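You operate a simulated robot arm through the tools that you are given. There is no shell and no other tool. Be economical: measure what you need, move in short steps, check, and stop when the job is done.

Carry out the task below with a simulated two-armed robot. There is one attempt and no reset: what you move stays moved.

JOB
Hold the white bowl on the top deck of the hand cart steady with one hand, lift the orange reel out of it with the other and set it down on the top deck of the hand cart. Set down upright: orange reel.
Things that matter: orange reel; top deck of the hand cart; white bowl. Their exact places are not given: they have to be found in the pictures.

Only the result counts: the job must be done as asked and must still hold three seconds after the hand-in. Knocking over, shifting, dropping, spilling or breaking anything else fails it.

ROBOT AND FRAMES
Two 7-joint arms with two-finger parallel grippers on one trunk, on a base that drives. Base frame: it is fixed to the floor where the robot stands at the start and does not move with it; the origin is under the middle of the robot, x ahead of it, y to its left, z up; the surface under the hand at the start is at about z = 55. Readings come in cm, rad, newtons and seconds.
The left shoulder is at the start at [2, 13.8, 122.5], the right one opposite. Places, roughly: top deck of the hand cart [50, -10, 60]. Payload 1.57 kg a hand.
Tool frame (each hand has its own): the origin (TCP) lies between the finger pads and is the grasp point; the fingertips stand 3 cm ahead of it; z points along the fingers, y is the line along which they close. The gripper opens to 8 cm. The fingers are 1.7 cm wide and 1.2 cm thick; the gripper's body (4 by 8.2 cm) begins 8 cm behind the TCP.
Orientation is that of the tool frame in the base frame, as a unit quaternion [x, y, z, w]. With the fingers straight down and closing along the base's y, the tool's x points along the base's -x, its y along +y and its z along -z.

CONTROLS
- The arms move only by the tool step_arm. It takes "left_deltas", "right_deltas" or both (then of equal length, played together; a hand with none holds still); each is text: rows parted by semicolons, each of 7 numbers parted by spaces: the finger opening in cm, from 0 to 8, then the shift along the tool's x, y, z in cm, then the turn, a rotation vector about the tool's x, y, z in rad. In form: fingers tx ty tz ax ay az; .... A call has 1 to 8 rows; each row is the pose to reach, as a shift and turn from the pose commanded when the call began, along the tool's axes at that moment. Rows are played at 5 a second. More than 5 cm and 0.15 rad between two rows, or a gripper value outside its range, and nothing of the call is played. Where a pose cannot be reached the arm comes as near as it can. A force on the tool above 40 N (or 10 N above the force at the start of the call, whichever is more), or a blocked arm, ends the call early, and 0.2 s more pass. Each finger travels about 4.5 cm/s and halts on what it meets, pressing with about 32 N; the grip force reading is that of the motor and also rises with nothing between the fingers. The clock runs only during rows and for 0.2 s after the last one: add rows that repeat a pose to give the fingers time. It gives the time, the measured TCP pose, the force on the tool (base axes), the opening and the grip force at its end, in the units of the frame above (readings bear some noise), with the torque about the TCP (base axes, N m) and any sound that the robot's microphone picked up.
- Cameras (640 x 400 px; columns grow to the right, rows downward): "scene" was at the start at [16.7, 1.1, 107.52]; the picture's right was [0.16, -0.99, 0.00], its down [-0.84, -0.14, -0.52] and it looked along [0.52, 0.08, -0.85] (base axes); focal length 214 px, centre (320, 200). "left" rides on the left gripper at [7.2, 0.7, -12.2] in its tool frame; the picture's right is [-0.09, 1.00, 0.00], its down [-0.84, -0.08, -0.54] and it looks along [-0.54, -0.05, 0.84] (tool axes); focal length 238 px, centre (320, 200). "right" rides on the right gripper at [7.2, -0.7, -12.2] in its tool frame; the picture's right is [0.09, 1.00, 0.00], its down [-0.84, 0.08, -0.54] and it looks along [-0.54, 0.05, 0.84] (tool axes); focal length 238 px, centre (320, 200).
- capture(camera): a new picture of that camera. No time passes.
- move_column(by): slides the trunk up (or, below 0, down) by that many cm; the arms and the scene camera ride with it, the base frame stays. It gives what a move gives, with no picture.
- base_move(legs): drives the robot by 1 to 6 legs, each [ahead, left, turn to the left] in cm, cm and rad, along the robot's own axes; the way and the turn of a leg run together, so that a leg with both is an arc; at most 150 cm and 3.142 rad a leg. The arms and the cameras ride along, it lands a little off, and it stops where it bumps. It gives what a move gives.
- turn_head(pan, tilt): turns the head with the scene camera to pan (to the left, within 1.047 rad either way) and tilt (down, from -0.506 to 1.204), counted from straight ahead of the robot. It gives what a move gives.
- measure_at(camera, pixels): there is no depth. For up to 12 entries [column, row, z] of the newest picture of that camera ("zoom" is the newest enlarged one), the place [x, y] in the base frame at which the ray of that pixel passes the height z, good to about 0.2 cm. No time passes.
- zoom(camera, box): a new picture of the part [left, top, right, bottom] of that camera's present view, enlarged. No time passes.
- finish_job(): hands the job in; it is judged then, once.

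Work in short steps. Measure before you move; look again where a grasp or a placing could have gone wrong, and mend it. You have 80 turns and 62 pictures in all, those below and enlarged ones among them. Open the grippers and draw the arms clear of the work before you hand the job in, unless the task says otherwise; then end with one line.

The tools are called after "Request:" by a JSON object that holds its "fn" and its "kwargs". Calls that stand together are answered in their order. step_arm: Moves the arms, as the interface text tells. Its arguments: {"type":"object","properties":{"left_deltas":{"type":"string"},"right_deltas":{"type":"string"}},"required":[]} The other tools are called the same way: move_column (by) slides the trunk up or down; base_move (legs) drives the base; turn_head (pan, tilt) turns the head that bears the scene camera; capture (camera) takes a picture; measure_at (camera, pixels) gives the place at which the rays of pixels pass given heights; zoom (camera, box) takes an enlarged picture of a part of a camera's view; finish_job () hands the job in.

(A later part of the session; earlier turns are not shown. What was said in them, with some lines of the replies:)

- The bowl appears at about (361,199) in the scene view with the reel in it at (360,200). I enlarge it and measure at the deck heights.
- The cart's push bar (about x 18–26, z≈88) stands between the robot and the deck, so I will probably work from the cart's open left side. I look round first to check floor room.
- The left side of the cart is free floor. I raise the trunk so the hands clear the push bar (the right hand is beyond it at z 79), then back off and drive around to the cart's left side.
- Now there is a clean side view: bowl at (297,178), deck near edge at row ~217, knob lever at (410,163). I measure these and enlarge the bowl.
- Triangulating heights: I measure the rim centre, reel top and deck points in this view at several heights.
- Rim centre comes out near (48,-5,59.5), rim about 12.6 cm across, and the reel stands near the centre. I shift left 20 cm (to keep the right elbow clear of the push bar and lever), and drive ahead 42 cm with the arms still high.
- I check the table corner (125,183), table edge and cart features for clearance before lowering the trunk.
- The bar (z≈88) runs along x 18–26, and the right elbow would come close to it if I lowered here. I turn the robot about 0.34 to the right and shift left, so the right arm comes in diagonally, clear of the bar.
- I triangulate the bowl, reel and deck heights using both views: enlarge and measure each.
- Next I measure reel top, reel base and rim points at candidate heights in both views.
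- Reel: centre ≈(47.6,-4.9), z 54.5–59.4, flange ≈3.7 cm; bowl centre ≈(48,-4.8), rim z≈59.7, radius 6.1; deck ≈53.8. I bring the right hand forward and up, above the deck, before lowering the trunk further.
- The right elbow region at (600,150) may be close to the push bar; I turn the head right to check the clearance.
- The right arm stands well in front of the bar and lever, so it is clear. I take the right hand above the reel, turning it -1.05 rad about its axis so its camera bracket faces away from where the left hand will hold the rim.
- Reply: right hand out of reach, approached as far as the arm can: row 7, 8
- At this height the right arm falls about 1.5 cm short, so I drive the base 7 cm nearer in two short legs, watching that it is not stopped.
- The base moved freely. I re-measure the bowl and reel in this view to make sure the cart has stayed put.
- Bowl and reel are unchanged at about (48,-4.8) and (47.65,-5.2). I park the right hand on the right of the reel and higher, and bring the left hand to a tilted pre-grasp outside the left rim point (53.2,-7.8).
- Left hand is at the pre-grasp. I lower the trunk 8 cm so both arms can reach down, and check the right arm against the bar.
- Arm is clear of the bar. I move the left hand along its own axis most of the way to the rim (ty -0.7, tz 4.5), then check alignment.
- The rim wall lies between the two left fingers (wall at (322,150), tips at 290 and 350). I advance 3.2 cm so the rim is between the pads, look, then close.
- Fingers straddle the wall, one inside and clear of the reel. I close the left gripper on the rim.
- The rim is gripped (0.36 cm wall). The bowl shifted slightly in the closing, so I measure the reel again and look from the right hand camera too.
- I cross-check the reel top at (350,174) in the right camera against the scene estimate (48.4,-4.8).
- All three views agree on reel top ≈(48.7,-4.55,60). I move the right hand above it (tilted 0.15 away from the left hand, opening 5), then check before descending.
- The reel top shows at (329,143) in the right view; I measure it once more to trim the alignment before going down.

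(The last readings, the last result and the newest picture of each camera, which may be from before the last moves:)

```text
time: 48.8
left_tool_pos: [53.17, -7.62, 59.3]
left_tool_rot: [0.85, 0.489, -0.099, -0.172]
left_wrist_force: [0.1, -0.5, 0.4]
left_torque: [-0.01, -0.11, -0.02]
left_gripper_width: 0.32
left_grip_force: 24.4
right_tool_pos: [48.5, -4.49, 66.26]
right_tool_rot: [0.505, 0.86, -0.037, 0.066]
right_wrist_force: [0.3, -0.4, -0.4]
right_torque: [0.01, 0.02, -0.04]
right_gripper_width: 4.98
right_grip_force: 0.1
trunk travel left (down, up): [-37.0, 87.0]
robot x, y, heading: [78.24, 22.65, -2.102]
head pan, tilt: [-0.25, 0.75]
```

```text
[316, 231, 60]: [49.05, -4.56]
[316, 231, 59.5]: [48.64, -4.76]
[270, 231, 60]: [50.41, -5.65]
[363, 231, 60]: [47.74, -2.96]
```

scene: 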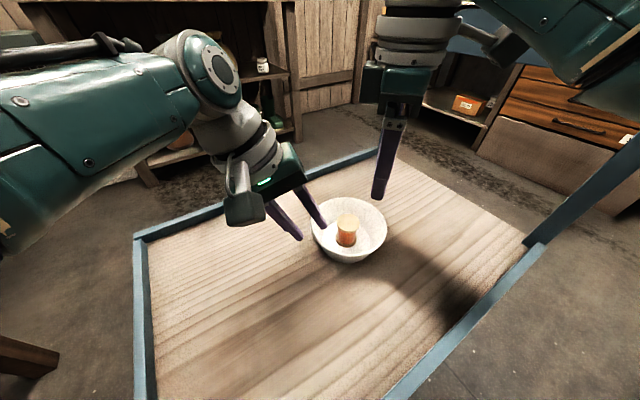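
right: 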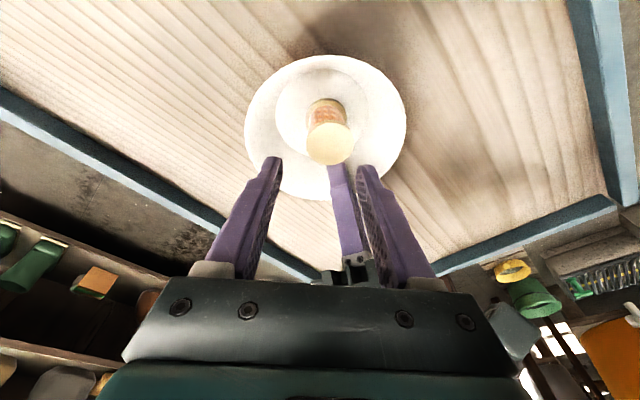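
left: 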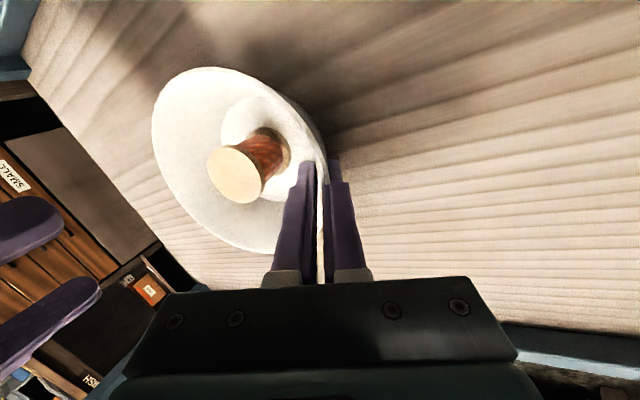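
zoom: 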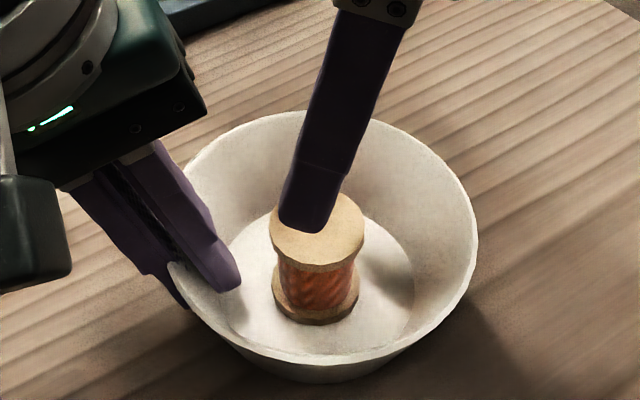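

Target TCP ≈(48.75,-4.45,58.8). I descend straight down 7.4 cm with a 0.22 cm trim along the closing axis, fingers at 5 cm.

Request:
{"fn": "step_arm", "kwargs": {"right_deltas": "5 0.2 0.22 2 0 0 0; 5 0.5 0.22 4 0 0 0; 5 0.8 0.22 5.7 0 0 0; 5 1.0 0.22 7.3 0 0 0; 5 1.0 0.22 7.3 0 0 0"}}

Request:
{"fn": "zoom", "kwargs": {"camera": "scene", "box": [267, 170, 427, 270]}}

Request:
{"fn": "zoom", "kwargs": {"camera": "right", "box": [240, 80, 400, 180]}}

```text
time: 50.0
left_tool_pos: [52.99, -7.73, 59.42]
left_tool_rot: [0.85, 0.488, -0.098, -0.173]
left_wrist_force: [-1.9, 1.0, 1.1]
left_torque: [0.39, -1.2, 0.02]
left_gripper_width: 0.5
left_grip_force: 25.3
right_tool_pos: [48.54, -4.59, 59.02]
right_tool_rot: [0.504, 0.86, -0.04, 0.065]
right_wrist_force: [2.7, 1.9, 17.3]
right_torque: [-0.18, 0.46, 0.06]
right_gripper_width: 4.85
right_grip_force: 0.0
trunk travel left (down, up): [-37.0, 87.0]
robot x, y, heading: [78.19, 22.64, -2.097]
head pan, tilt: [-0.25, 0.75]
```

```text
4.00 times, centred on (347, 220) of scene
```

zoom: 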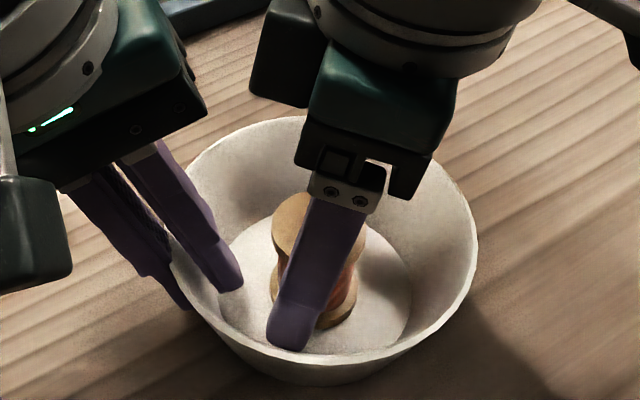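

```text
4.00 times, centred on (320, 130) of right
```

zoom: 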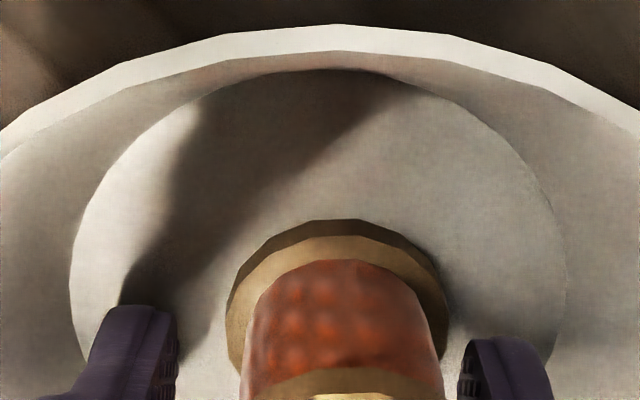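

The 17 N upward force shows a fingertip touching the sloping wall. I back up 0.8 cm, trim 0.3 cm along +y, and narrow to 4.4 cm.

Request:
{"fn": "step_arm", "kwargs": {"right_deltas": "4.9 -0.06 0 -0.4 0 0 0; 4.7 -0.12 0.1 -0.8 0 0 0; 4.4 -0.12 0.3 -0.8 0 0 0; 4.4 -0.12 0.3 -0.8 0 0 0"}}

Request:
{"fn": "zoom", "kwargs": {"camera": "right", "box": [240, 80, 400, 180]}}

Request:
{"fn": "zoom", "kwargs": {"camera": "scene", "box": [267, 170, 427, 270]}}

```text
time: 51.0
left_tool_pos: [53.18, -7.73, 59.25]
left_tool_rot: [0.85, 0.489, -0.099, -0.171]
left_wrist_force: [-0.4, -0.2, -0.6]
left_torque: [-0.09, -0.11, 0.04]
left_gripper_width: 0.36
left_grip_force: 24.4
right_tool_pos: [49.05, -4.36, 59.73]
right_tool_rot: [0.505, 0.86, -0.037, 0.064]
right_wrist_force: [0.2, -0.7, 0.0]
right_torque: [0.0, -0.01, -0.01]
right_gripper_width: 4.4
right_grip_force: 0.0
trunk travel left (down, up): [-37.0, 87.0]
robot x, y, heading: [78.34, 23.04, -2.099]
head pan, tilt: [-0.25, 0.75]
```

```text
4.00 times, centred on (320, 130) of right
```

zoom: 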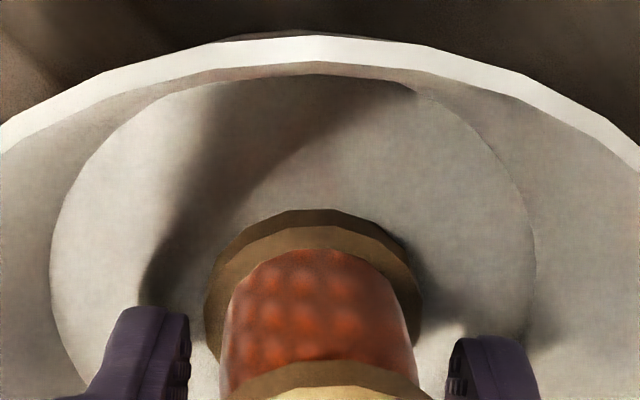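

```text
4.00 times, centred on (347, 220) of scene
```

zoom: 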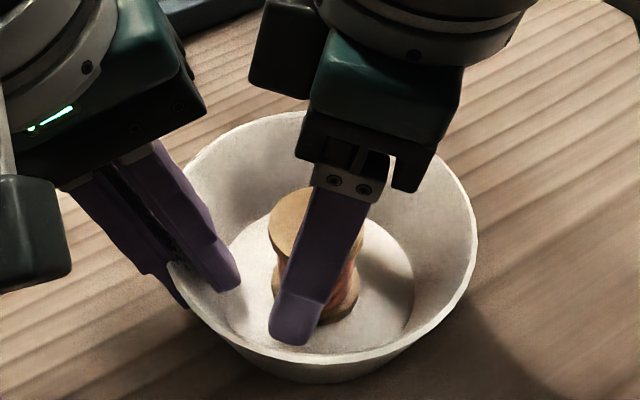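

Free of contact now and centred over the reel. I close the right gripper on it.

Request:
{"fn": "step_arm", "kwargs": {"right_deltas": "3.6 0 0 0 0 0 0; 2.5 0 0 0 0 0 0; 1.5 0 0 0 0 0 0; 1.5 0 0 0 0 0 0; 0.5 0 0 0 0 0 0; 0.5 0 0 0 0 0 0"}}

Request:
{"fn": "zoom", "kwargs": {"camera": "right", "box": [240, 80, 400, 180]}}

```text
time: 52.4
left_tool_pos: [53.16, -7.65, 59.35]
left_tool_rot: [0.85, 0.488, -0.099, -0.172]
left_wrist_force: [-0.6, -0.5, -0.3]
left_torque: [-0.05, -0.08, 0.02]
left_gripper_width: 0.36
left_grip_force: 25.0
right_tool_pos: [49.03, -4.25, 59.75]
right_tool_rot: [0.504, 0.86, -0.037, 0.065]
right_wrist_force: [-0.2, 0.1, 0.3]
right_torque: [0.04, -0.03, 0.01]
right_gripper_width: 3.66
right_grip_force: 32.3
trunk travel left (down, up): [-37.0, 87.0]
robot x, y, heading: [78.51, 23.25, -2.1]
head pan, tilt: [-0.25, 0.75]
```

```text
4.00 times, centred on (320, 130) of right
```

zoom: 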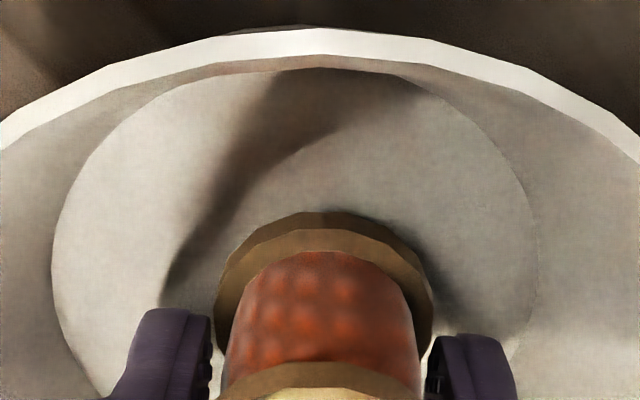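

The reel is gripped at 3.66 cm with 32 N. I lift it straight up 9 cm with the left hand holding the bowl.

Request:
{"fn": "step_arm", "kwargs": {"right_deltas": "0.5 -0.15 0 -1 0 0 0; 0.5 -0.37 0 -2.5 0 0 0; 0.5 -0.67 0 -4.5 0 0 0; 0.5 -1.04 0 -7 0 0 0; 0.5 -1.34 0 -8.9 0 0 0; 0.5 -1.34 0 -8.9 0 0 0"}}

Request:
{"fn": "capture", "kwargs": {"camera": "scene"}}

Request:
{"fn": "capture", "kwargs": {"camera": "right"}}

```text
time: 53.8
left_tool_pos: [53.02, -7.71, 59.31]
left_tool_rot: [0.85, 0.488, -0.099, -0.172]
left_wrist_force: [0.1, 0.5, -1.8]
left_torque: [-0.03, -0.11, 0.0]
left_gripper_width: 0.37
left_grip_force: 24.3
right_tool_pos: [48.99, -4.4, 68.71]
right_tool_rot: [0.505, 0.86, -0.037, 0.065]
right_wrist_force: [-1.2, 0.0, -0.5]
right_torque: [-0.01, 0.01, -0.02]
right_gripper_width: 3.66
right_grip_force: 32.1
trunk travel left (down, up): [-37.0, 87.0]
robot x, y, heading: [78.38, 23.41, -2.099]
head pan, tilt: [-0.25, 0.75]
```

```text
22 pictures are left
```

scene: 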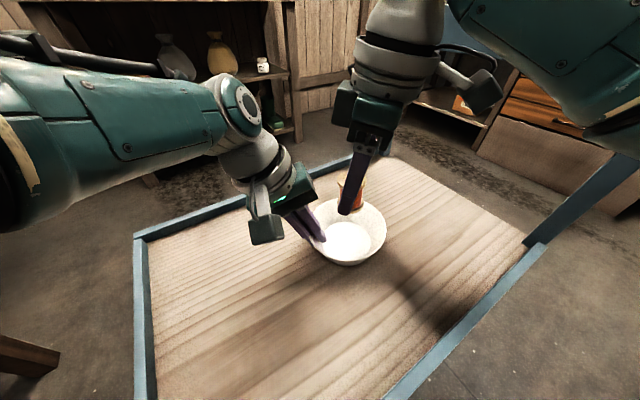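

```text
21 pictures are left
```

right: 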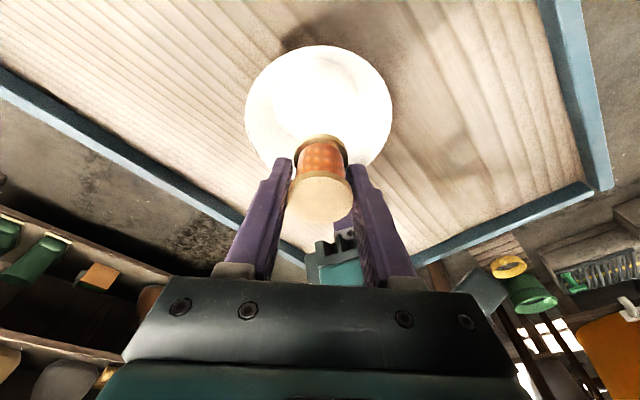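

The reel is lifted clear and the bowl is empty and still. I carry the reel to free deck at about (44, 6.5), on the near-right side of the bowl.

Request:
{"fn": "step_arm", "kwargs": {"right_deltas": "0.5 3 0.2 -0.45 0 0 0; 0.5 6 0.5 -0.9 0 0 0; 0.5 9 0.7 -1.35 0 0 0; 0.5 11.8 0.95 -1.78 0 0 0; 0.5 11.8 0.95 -1.78 0 0 0"}}

Request:
{"fn": "step_arm", "kwargs": {"right_deltas": "0.5 0.37 0 2.5 0 0 0; 0.5 0.75 0 5 0 0 0; 0.5 1.12 0 7.4 0 0 0; 0.5 1.2 0 8 0 0 0; 0.5 1.2 0 8 0 0 0"}}

Request:
{"fn": "zoom", "kwargs": {"camera": "scene", "box": [280, 180, 440, 280]}}

```text
time: 55.0
left_tool_pos: [53.16, -7.79, 59.47]
left_tool_rot: [0.85, 0.489, -0.098, -0.172]
left_wrist_force: [0.0, 0.1, -0.7]
left_torque: [-0.07, -0.11, -0.02]
left_gripper_width: 0.34
left_grip_force: 24.3
right_tool_pos: [44.16, 6.58, 68.75]
right_tool_rot: [0.505, 0.86, -0.036, 0.065]
right_wrist_force: [-0.4, -0.1, -0.7]
right_torque: [-0.02, -0.01, -0.03]
right_gripper_width: 3.66
right_grip_force: 32.4
trunk travel left (down, up): [-37.0, 87.0]
robot x, y, heading: [78.23, 23.0, -2.095]
head pan, tilt: [-0.25, 0.75]
```

```text
time: 56.1
left_tool_pos: [53.05, -7.7, 59.2]
left_tool_rot: [0.85, 0.489, -0.099, -0.172]
left_wrist_force: [0.2, 0.2, -1.4]
left_torque: [-0.06, -0.1, 0.01]
left_gripper_width: 0.33
left_grip_force: 24.6
right_tool_pos: [44.06, 6.51, 60.66]
right_tool_rot: [0.505, 0.86, -0.038, 0.066]
right_wrist_force: [0.2, -0.3, -0.6]
right_torque: [-0.05, 0.04, -0.01]
right_gripper_width: 3.67
right_grip_force: 31.9
trunk travel left (down, up): [-37.0, 87.0]
robot x, y, heading: [78.24, 23.06, -2.096]
head pan, tilt: [-0.25, 0.75]
```

```text
4.00 times, centred on (360, 230) of scene
```

zoom: 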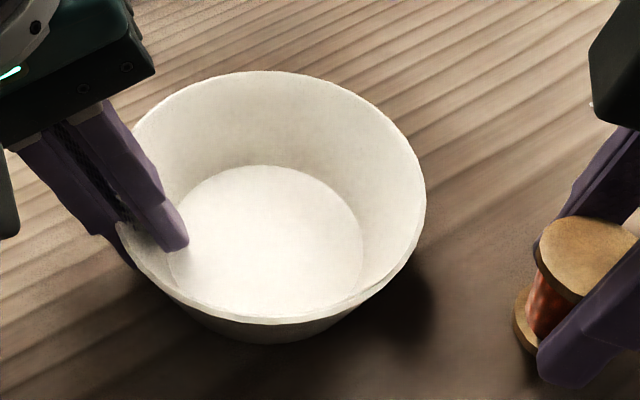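

Reel is now about 1.5 cm above the deck; I look closely at it to judge its lean before setting down.

Request:
{"fn": "zoom", "kwargs": {"camera": "scene", "box": [395, 210, 491, 270]}}

Request:
{"fn": "zoom", "kwargs": {"camera": "left", "box": [0, 0, 320, 200]}}

```text
6.67 times, centred on (443, 240) of scene
```

zoom: 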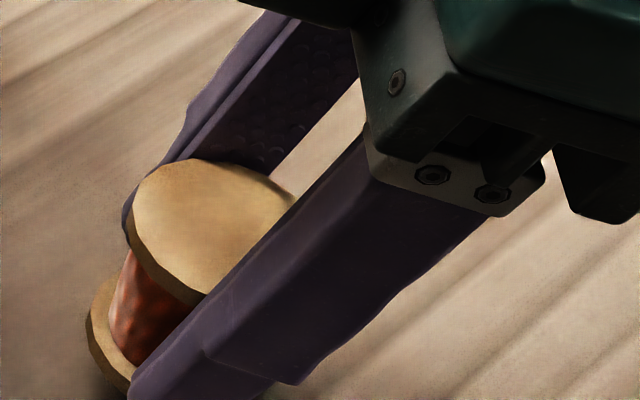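

```text
2.00 times, centred on (160, 100) of left
```

zoom: 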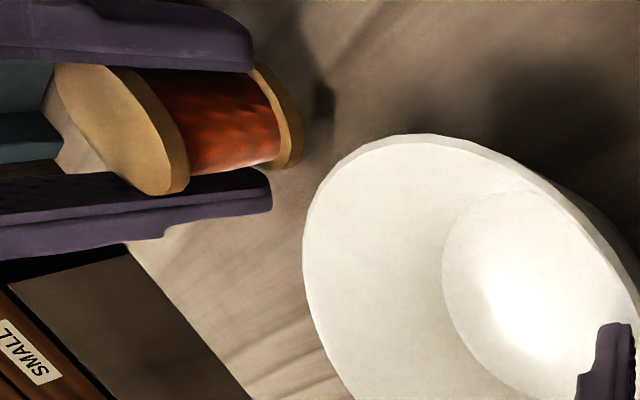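

No obvious lean. I lower in small steps, watching the vertical force for contact.

Request:
{"fn": "step_arm", "kwargs": {"right_deltas": "0.5 0.09 0 0.6 0 0 0; 0.5 0.18 0 1.2 0 0 0; 0.5 0.2 0 1.35 0 0 0; 0.5 0.2 0 1.35 0 0 0"}}

```text
time: 57.1
left_tool_pos: [53.28, -7.6, 59.26]
left_tool_rot: [0.849, 0.489, -0.1, -0.173]
left_wrist_force: [0.1, -0.2, -1.9]
left_torque: [-0.09, -0.07, -0.02]
left_gripper_width: 0.34
left_grip_force: 24.2
right_tool_pos: [44.14, 6.69, 59.21]
right_tool_rot: [0.504, 0.86, -0.037, 0.065]
right_wrist_force: [0.1, 0.4, -1.4]
right_torque: [0.02, -0.01, 0.04]
right_gripper_width: 3.67
right_grip_force: 32.4
trunk travel left (down, up): [-37.0, 87.0]
robot x, y, heading: [78.24, 22.77, -2.096]
head pan, tilt: [-0.25, 0.75]
```

No contact yet at TCP z 59.2; I go on by 0.2 cm.

Request:
{"fn": "step_arm", "kwargs": {"right_deltas": "0.5 0.03 0 0.2 0 0 0; 0.5 0.03 0 0.2 0 0 0"}}

Request:
{"fn": "step_arm", "kwargs": {"right_deltas": "0.5 0.03 0 0.2 0 0 0; 0.5 0.03 0 0.2 0 0 0"}}

```text
time: 57.8
left_tool_pos: [53.16, -7.84, 59.32]
left_tool_rot: [0.85, 0.489, -0.099, -0.172]
left_wrist_force: [0.3, -0.1, -1.7]
left_torque: [-0.08, -0.1, 0.0]
left_gripper_width: 0.36
left_grip_force: 24.8
right_tool_pos: [44.1, 6.64, 59.16]
right_tool_rot: [0.505, 0.86, -0.037, 0.065]
right_wrist_force: [-1.2, 0.4, -0.9]
right_torque: [-0.01, -0.01, -0.01]
right_gripper_width: 3.65
right_grip_force: 32.7
trunk travel left (down, up): [-37.0, 87.0]
robot x, y, heading: [78.61, 22.75, -2.095]
head pan, tilt: [-0.25, 0.75]
```

```text
time: 58.4
left_tool_pos: [53.28, -7.76, 59.26]
left_tool_rot: [0.85, 0.489, -0.099, -0.171]
left_wrist_force: [0.4, -0.4, -2.0]
left_torque: [-0.07, -0.08, -0.03]
left_gripper_width: 0.35
left_grip_force: 24.7
right_tool_pos: [44.11, 6.48, 58.88]
right_tool_rot: [0.505, 0.86, -0.037, 0.065]
right_wrist_force: [0.0, 0.9, -1.0]
right_torque: [0.01, -0.01, -0.03]
right_gripper_width: 3.7
right_grip_force: 31.8
trunk travel left (down, up): [-37.0, 87.0]
robot x, y, heading: [77.69, 23.0, -2.095]
head pan, tilt: [-0.25, 0.75]
```

Still only noise in force at z 58.9; I continue down by 0.2 cm steps.

Request:
{"fn": "step_arm", "kwargs": {"right_deltas": "0.5 0.03 0 0.2 0 0 0; 0.5 0.03 0 0.2 0 0 0"}}

Request:
{"fn": "zoom", "kwargs": {"camera": "left", "box": [0, 0, 192, 120]}}

```text
time: 59.0
left_tool_pos: [53.09, -7.73, 59.26]
left_tool_rot: [0.849, 0.489, -0.099, -0.172]
left_wrist_force: [0.5, -0.2, -1.9]
left_torque: [-0.07, -0.09, 0.0]
left_gripper_width: 0.38
left_grip_force: 24.3
right_tool_pos: [44.01, 6.56, 58.68]
right_tool_rot: [0.504, 0.86, -0.037, 0.065]
right_wrist_force: [-0.5, 0.4, -0.9]
right_torque: [-0.01, 0.01, -0.02]
right_gripper_width: 3.66
right_grip_force: 32.0
trunk travel left (down, up): [-37.0, 87.0]
robot x, y, heading: [78.32, 22.97, -2.096]
head pan, tilt: [-0.25, 0.75]
```

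```text
3.33 times, centred on (96, 60) of left
```

zoom: 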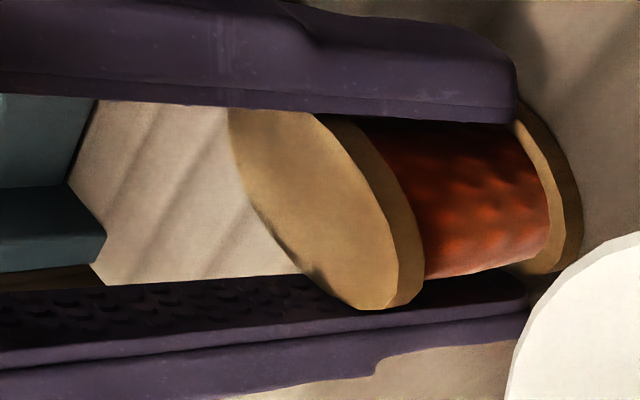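

Still no contact and the gap to the deck looks small; two more 0.2 cm steps.

Request:
{"fn": "step_arm", "kwargs": {"right_deltas": "0.5 0.03 0 0.2 0 0 0; 0.5 0.03 0 0.2 0 0 0"}}

Request:
{"fn": "step_arm", "kwargs": {"right_deltas": "0.5 0.02 0 0.15 0 0 0; 0.5 0.02 0 0.15 0 0 0"}}

```text
time: 59.5
left_tool_pos: [53.08, -7.61, 59.32]
left_tool_rot: [0.85, 0.488, -0.097, -0.172]
left_wrist_force: [-0.1, 0.8, -2.2]
left_torque: [-0.08, -0.07, -0.04]
left_gripper_width: 0.37
left_grip_force: 24.5
right_tool_pos: [44.06, 6.51, 58.58]
right_tool_rot: [0.505, 0.86, -0.038, 0.067]
right_wrist_force: [3.7, 4.8, 22.1]
right_torque: [-0.17, -0.28, 0.06]
right_gripper_width: 3.66
right_grip_force: 31.4
trunk travel left (down, up): [-37.0, 87.0]
robot x, y, heading: [78.3, 22.93, -2.096]
head pan, tilt: [-0.25, 0.75]
```

```text
time: 60.1
left_tool_pos: [53.0, -7.63, 59.38]
left_tool_rot: [0.849, 0.489, -0.098, -0.173]
left_wrist_force: [-0.8, 0.1, -1.2]
left_torque: [-0.05, -0.1, 0.0]
left_gripper_width: 0.36
left_grip_force: 24.5
right_tool_pos: [43.99, 6.47, 58.34]
right_tool_rot: [0.505, 0.86, -0.039, 0.065]
right_wrist_force: [3.0, 3.3, 25.6]
right_torque: [-0.25, -0.31, 0.08]
right_gripper_width: 3.67
right_grip_force: 32.1
trunk travel left (down, up): [-37.0, 87.0]
robot x, y, heading: [78.46, 23.13, -2.099]
head pan, tilt: [-0.25, 0.75]
```

Contact: 22–26 N upward at z≈58.4. I ease off 0.2 cm to relieve the press and look before releasing.

Request:
{"fn": "step_arm", "kwargs": {"right_deltas": "0.5 -0.03 0 -0.2 0 0 0; 0.5 -0.03 0 -0.2 0 0 0"}}

Request:
{"fn": "zoom", "kwargs": {"camera": "left", "box": [0, 0, 192, 120]}}

```text
time: 60.8
left_tool_pos: [53.08, -7.8, 59.19]
left_tool_rot: [0.85, 0.488, -0.099, -0.172]
left_wrist_force: [-0.9, -0.8, -2.9]
left_torque: [-0.08, -0.09, -0.02]
left_gripper_width: 0.35
left_grip_force: 24.6
right_tool_pos: [44.05, 6.59, 58.4]
right_tool_rot: [0.504, 0.861, -0.035, 0.063]
right_wrist_force: [-0.3, -0.6, -0.4]
right_torque: [-0.06, 0.03, 0.01]
right_gripper_width: 3.65
right_grip_force: 32.1
trunk travel left (down, up): [-37.0, 87.0]
robot x, y, heading: [78.55, 22.92, -2.095]
head pan, tilt: [-0.25, 0.75]
```

```text
3.33 times, centred on (96, 60) of left
```

zoom: 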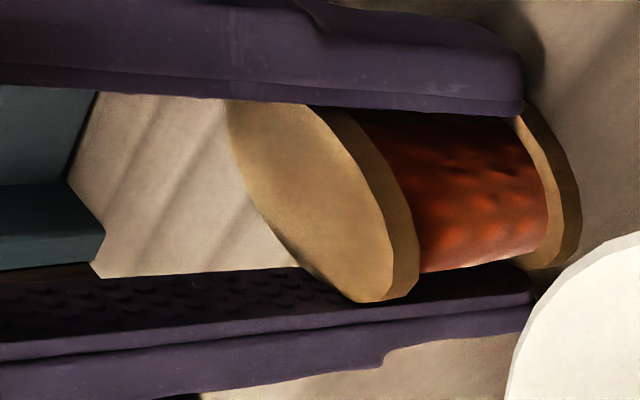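

The reel rests on the deck with the load relieved. I open the right gripper gently.

Request:
{"fn": "step_arm", "kwargs": {"right_deltas": "3.8 0 0 0 0 0 0; 4.0 0 0 0 0 0 0; 4.4 0 0 0 0 0 0; 5 0 0 0 0 0 0; 5.6 0 0 0 0 0 0; 5.6 0 0 0 0 0 0"}}

Request:
{"fn": "zoom", "kwargs": {"camera": "left", "box": [0, 0, 192, 120]}}

Request:
{"fn": "zoom", "kwargs": {"camera": "right", "box": [240, 80, 400, 180]}}

```text
time: 62.1
left_tool_pos: [53.07, -7.72, 59.23]
left_tool_rot: [0.849, 0.489, -0.098, -0.172]
left_wrist_force: [0.2, 0.6, -1.6]
left_torque: [-0.07, -0.11, 0.01]
left_gripper_width: 0.34
left_grip_force: 24.2
right_tool_pos: [44.1, 6.57, 58.54]
right_tool_rot: [0.505, 0.86, -0.037, 0.065]
right_wrist_force: [-0.1, -1.4, 0.2]
right_torque: [0.03, 0.05, 0.01]
right_gripper_width: 5.61
right_grip_force: 0.0
trunk travel left (down, up): [-37.0, 87.0]
robot x, y, heading: [78.39, 23.46, -2.1]
head pan, tilt: [-0.25, 0.75]
```

```text
3.33 times, centred on (96, 60) of left
```

zoom: 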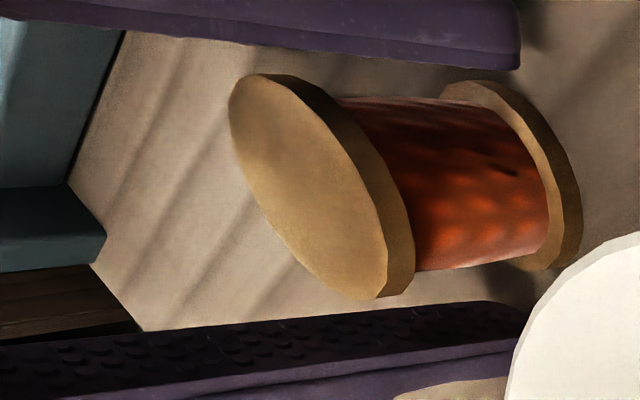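

```text
4.00 times, centred on (320, 130) of right
```

zoom: 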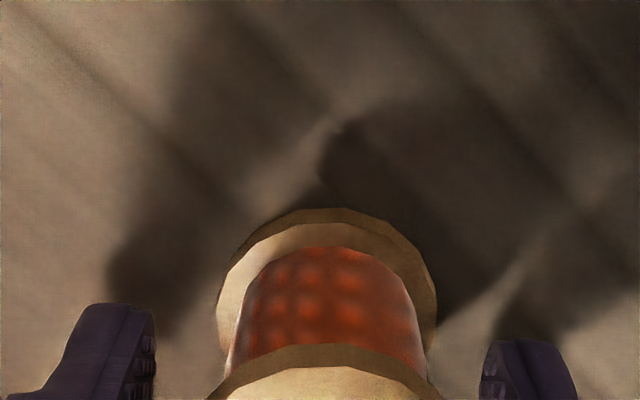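

The reel stands free and upright. I withdraw the right hand upward along its own axis.

Request:
{"fn": "step_arm", "kwargs": {"right_deltas": "5.6 0 0 -2 0 0 0; 5.6 0 0 -4.5 0 0 0; 5.6 0 0 -8 0 0 0; 5.6 0 0 -12 0 0 0; 5.6 0 0 -14 0 0 0"}}

Request:
{"fn": "capture", "kwargs": {"camera": "scene"}}

Request:
{"fn": "capture", "kwargs": {"camera": "left"}}

```text
time: 63.4
left_tool_pos: [53.05, -7.76, 59.28]
left_tool_rot: [0.85, 0.489, -0.099, -0.171]
left_wrist_force: [-0.2, 0.6, -2.2]
left_torque: [-0.06, -0.07, 0.03]
left_gripper_width: 0.34
left_grip_force: 24.1
right_tool_pos: [42.98, 8.37, 72.42]
right_tool_rot: [0.504, 0.86, -0.036, 0.064]
right_wrist_force: [-0.1, 0.2, -0.2]
right_torque: [-0.03, 0.04, 0.03]
right_gripper_width: 5.6
right_grip_force: 0.2
trunk travel left (down, up): [-37.0, 87.0]
robot x, y, heading: [77.99, 22.77, -2.1]
head pan, tilt: [-0.25, 0.75]
```

```text
13 pictures are left
```

scene: 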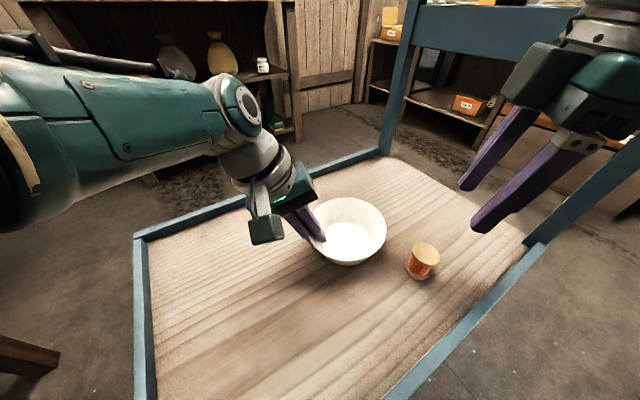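

```text
12 pictures are left
```

left: 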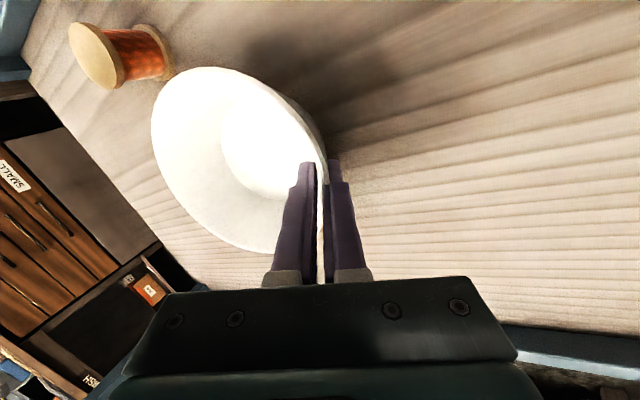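

Reel stands upright at (421,262). The left hand seems to carry about 2 N of the bowl, so I lower it slightly before releasing.

Request:
{"fn": "step_arm", "kwargs": {"left_deltas": "0 0 0.06 0.14 0 0 0; 0 0 0.06 0.14 0 0 0"}}

Request:
{"fn": "step_arm", "kwargs": {"left_deltas": "0 0 0.06 0.14 0 0 0; 0 0 0.06 0.14 0 0 0"}}

```text
time: 64.0
left_tool_pos: [53.16, -7.68, 59.35]
left_tool_rot: [0.849, 0.489, -0.099, -0.173]
left_wrist_force: [3.8, 1.0, 12.5]
left_torque: [0.44, -0.14, -0.13]
left_gripper_width: 0.35
left_grip_force: 24.4
right_tool_pos: [43.04, 8.35, 72.32]
right_tool_rot: [0.504, 0.861, -0.037, 0.065]
right_wrist_force: [-0.2, 0.2, 0.5]
right_torque: [0.03, 0.01, 0.01]
right_gripper_width: 5.59
right_grip_force: 0.1
trunk travel left (down, up): [-37.0, 87.0]
robot x, y, heading: [78.39, 23.05, -2.098]
head pan, tilt: [-0.25, 0.75]
```

```text
time: 64.5
left_tool_pos: [53.2, -7.78, 59.18]
left_tool_rot: [0.85, 0.488, -0.1, -0.172]
left_wrist_force: [1.9, 1.2, 16.8]
left_torque: [0.38, 0.02, -0.06]
left_gripper_width: 0.35
left_grip_force: 25.0
right_tool_pos: [42.95, 8.17, 72.4]
right_tool_rot: [0.505, 0.86, -0.037, 0.066]
right_wrist_force: [0.7, -0.2, 0.1]
right_torque: [0.0, -0.05, 0.01]
right_gripper_width: 5.61
right_grip_force: 0.0
trunk travel left (down, up): [-37.0, 87.0]
robot x, y, heading: [78.23, 22.91, -2.096]
head pan, tilt: [-0.25, 0.75]
```

The bowl is firmly on the deck. I ease back 0.2 cm and open to 2.4 cm, then check before withdrawing.

Request:
{"fn": "step_arm", "kwargs": {"left_deltas": "0 0 -0.08 -0.18 0 0 0; 0.6 0 -0.08 -0.18 0 0 0; 1.2 0 -0.08 -0.18 0 0 0; 1.8 0 -0.08 -0.18 0 0 0; 2.4 0 -0.08 -0.18 0 0 0; 2.4 0 -0.08 -0.18 0 0 0"}}

Request:
{"fn": "zoom", "kwargs": {"camera": "scene", "box": [280, 180, 440, 280]}}

```text
time: 66.0
left_tool_pos: [52.94, -7.67, 59.34]
left_tool_rot: [0.85, 0.488, -0.099, -0.172]
left_wrist_force: [0.2, 0.0, 0.3]
left_torque: [-0.03, 0.0, 0.03]
left_gripper_width: 2.41
left_grip_force: 0.0
right_tool_pos: [42.9, 8.34, 72.26]
right_tool_rot: [0.505, 0.86, -0.037, 0.064]
right_wrist_force: [-0.7, -0.2, 0.2]
right_torque: [-0.03, -0.05, -0.01]
right_gripper_width: 5.62
right_grip_force: 0.0
trunk travel left (down, up): [-37.0, 87.0]
robot x, y, heading: [78.49, 23.09, -2.094]
head pan, tilt: [-0.25, 0.75]
```

```text
4.00 times, centred on (360, 230) of scene
```

zoom: 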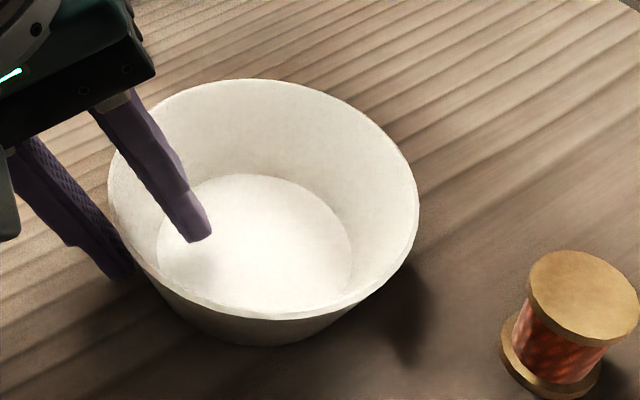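

The bowl is released and stands flat, with the reel upright. I withdraw the left hand along its axis and open both grippers.

Request:
{"fn": "step_arm", "kwargs": {"left_deltas": "2.4 0 0 -2 0 0 0; 2.4 0 0 -5 0 0 0; 2.4 0 0 -9 0 0 0; 4 0 2 -13 0 0 0; 6 0 5 -16 0 0 0; 8 0 5 -16 0 0 0", "right_deltas": "6 0 0 0 0 0 0; 6 0 0 -1 0 0 0; 6 0 0 -3 0 0 0; 7 0 0 -5 0 0 0; 8 0 0 -7 0 0 0; 8 0 0 -7 0 0 0"}}

Request:
{"fn": "capture", "kwargs": {"camera": "scene"}}

```text
time: 67.3
left_tool_pos: [62.54, -13.14, 72.03]
left_tool_rot: [0.849, 0.489, -0.099, -0.173]
left_wrist_force: [-0.6, 0.3, -0.3]
left_torque: [-0.01, 0.0, 0.0]
left_gripper_width: 8.0
left_grip_force: 0.0
right_tool_pos: [42.37, 9.29, 79.28]
right_tool_rot: [0.505, 0.86, -0.037, 0.065]
right_wrist_force: [-0.2, 0.1, 1.6]
right_torque: [0.02, 0.03, 0.03]
right_gripper_width: 7.98
right_grip_force: 0.1
trunk travel left (down, up): [-37.0, 87.0]
robot x, y, heading: [78.2, 23.13, -2.096]
head pan, tilt: [-0.25, 0.75]
```

```text
10 pictures are left
```

scene: 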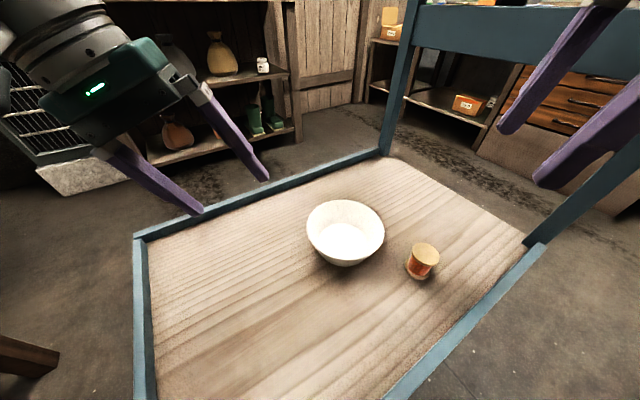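

The bowl stands on the deck at (345,232), the reel stands upright at (421,262), and both hands are open and clear, so I hand the job in.

Request:
{"fn": "finish_job", "kwargs": {}}

```text
The job is handed in.
```

I lifted the orange reel out of the white bowl while the other hand held the bowl. The reel now stands upright on the top deck of the cart next to the bowl. Gripping the rim shifted the bowl slightly, by about 1 cm at most, and it stands flat. Both grippers are open and clear, and the job is handed in.
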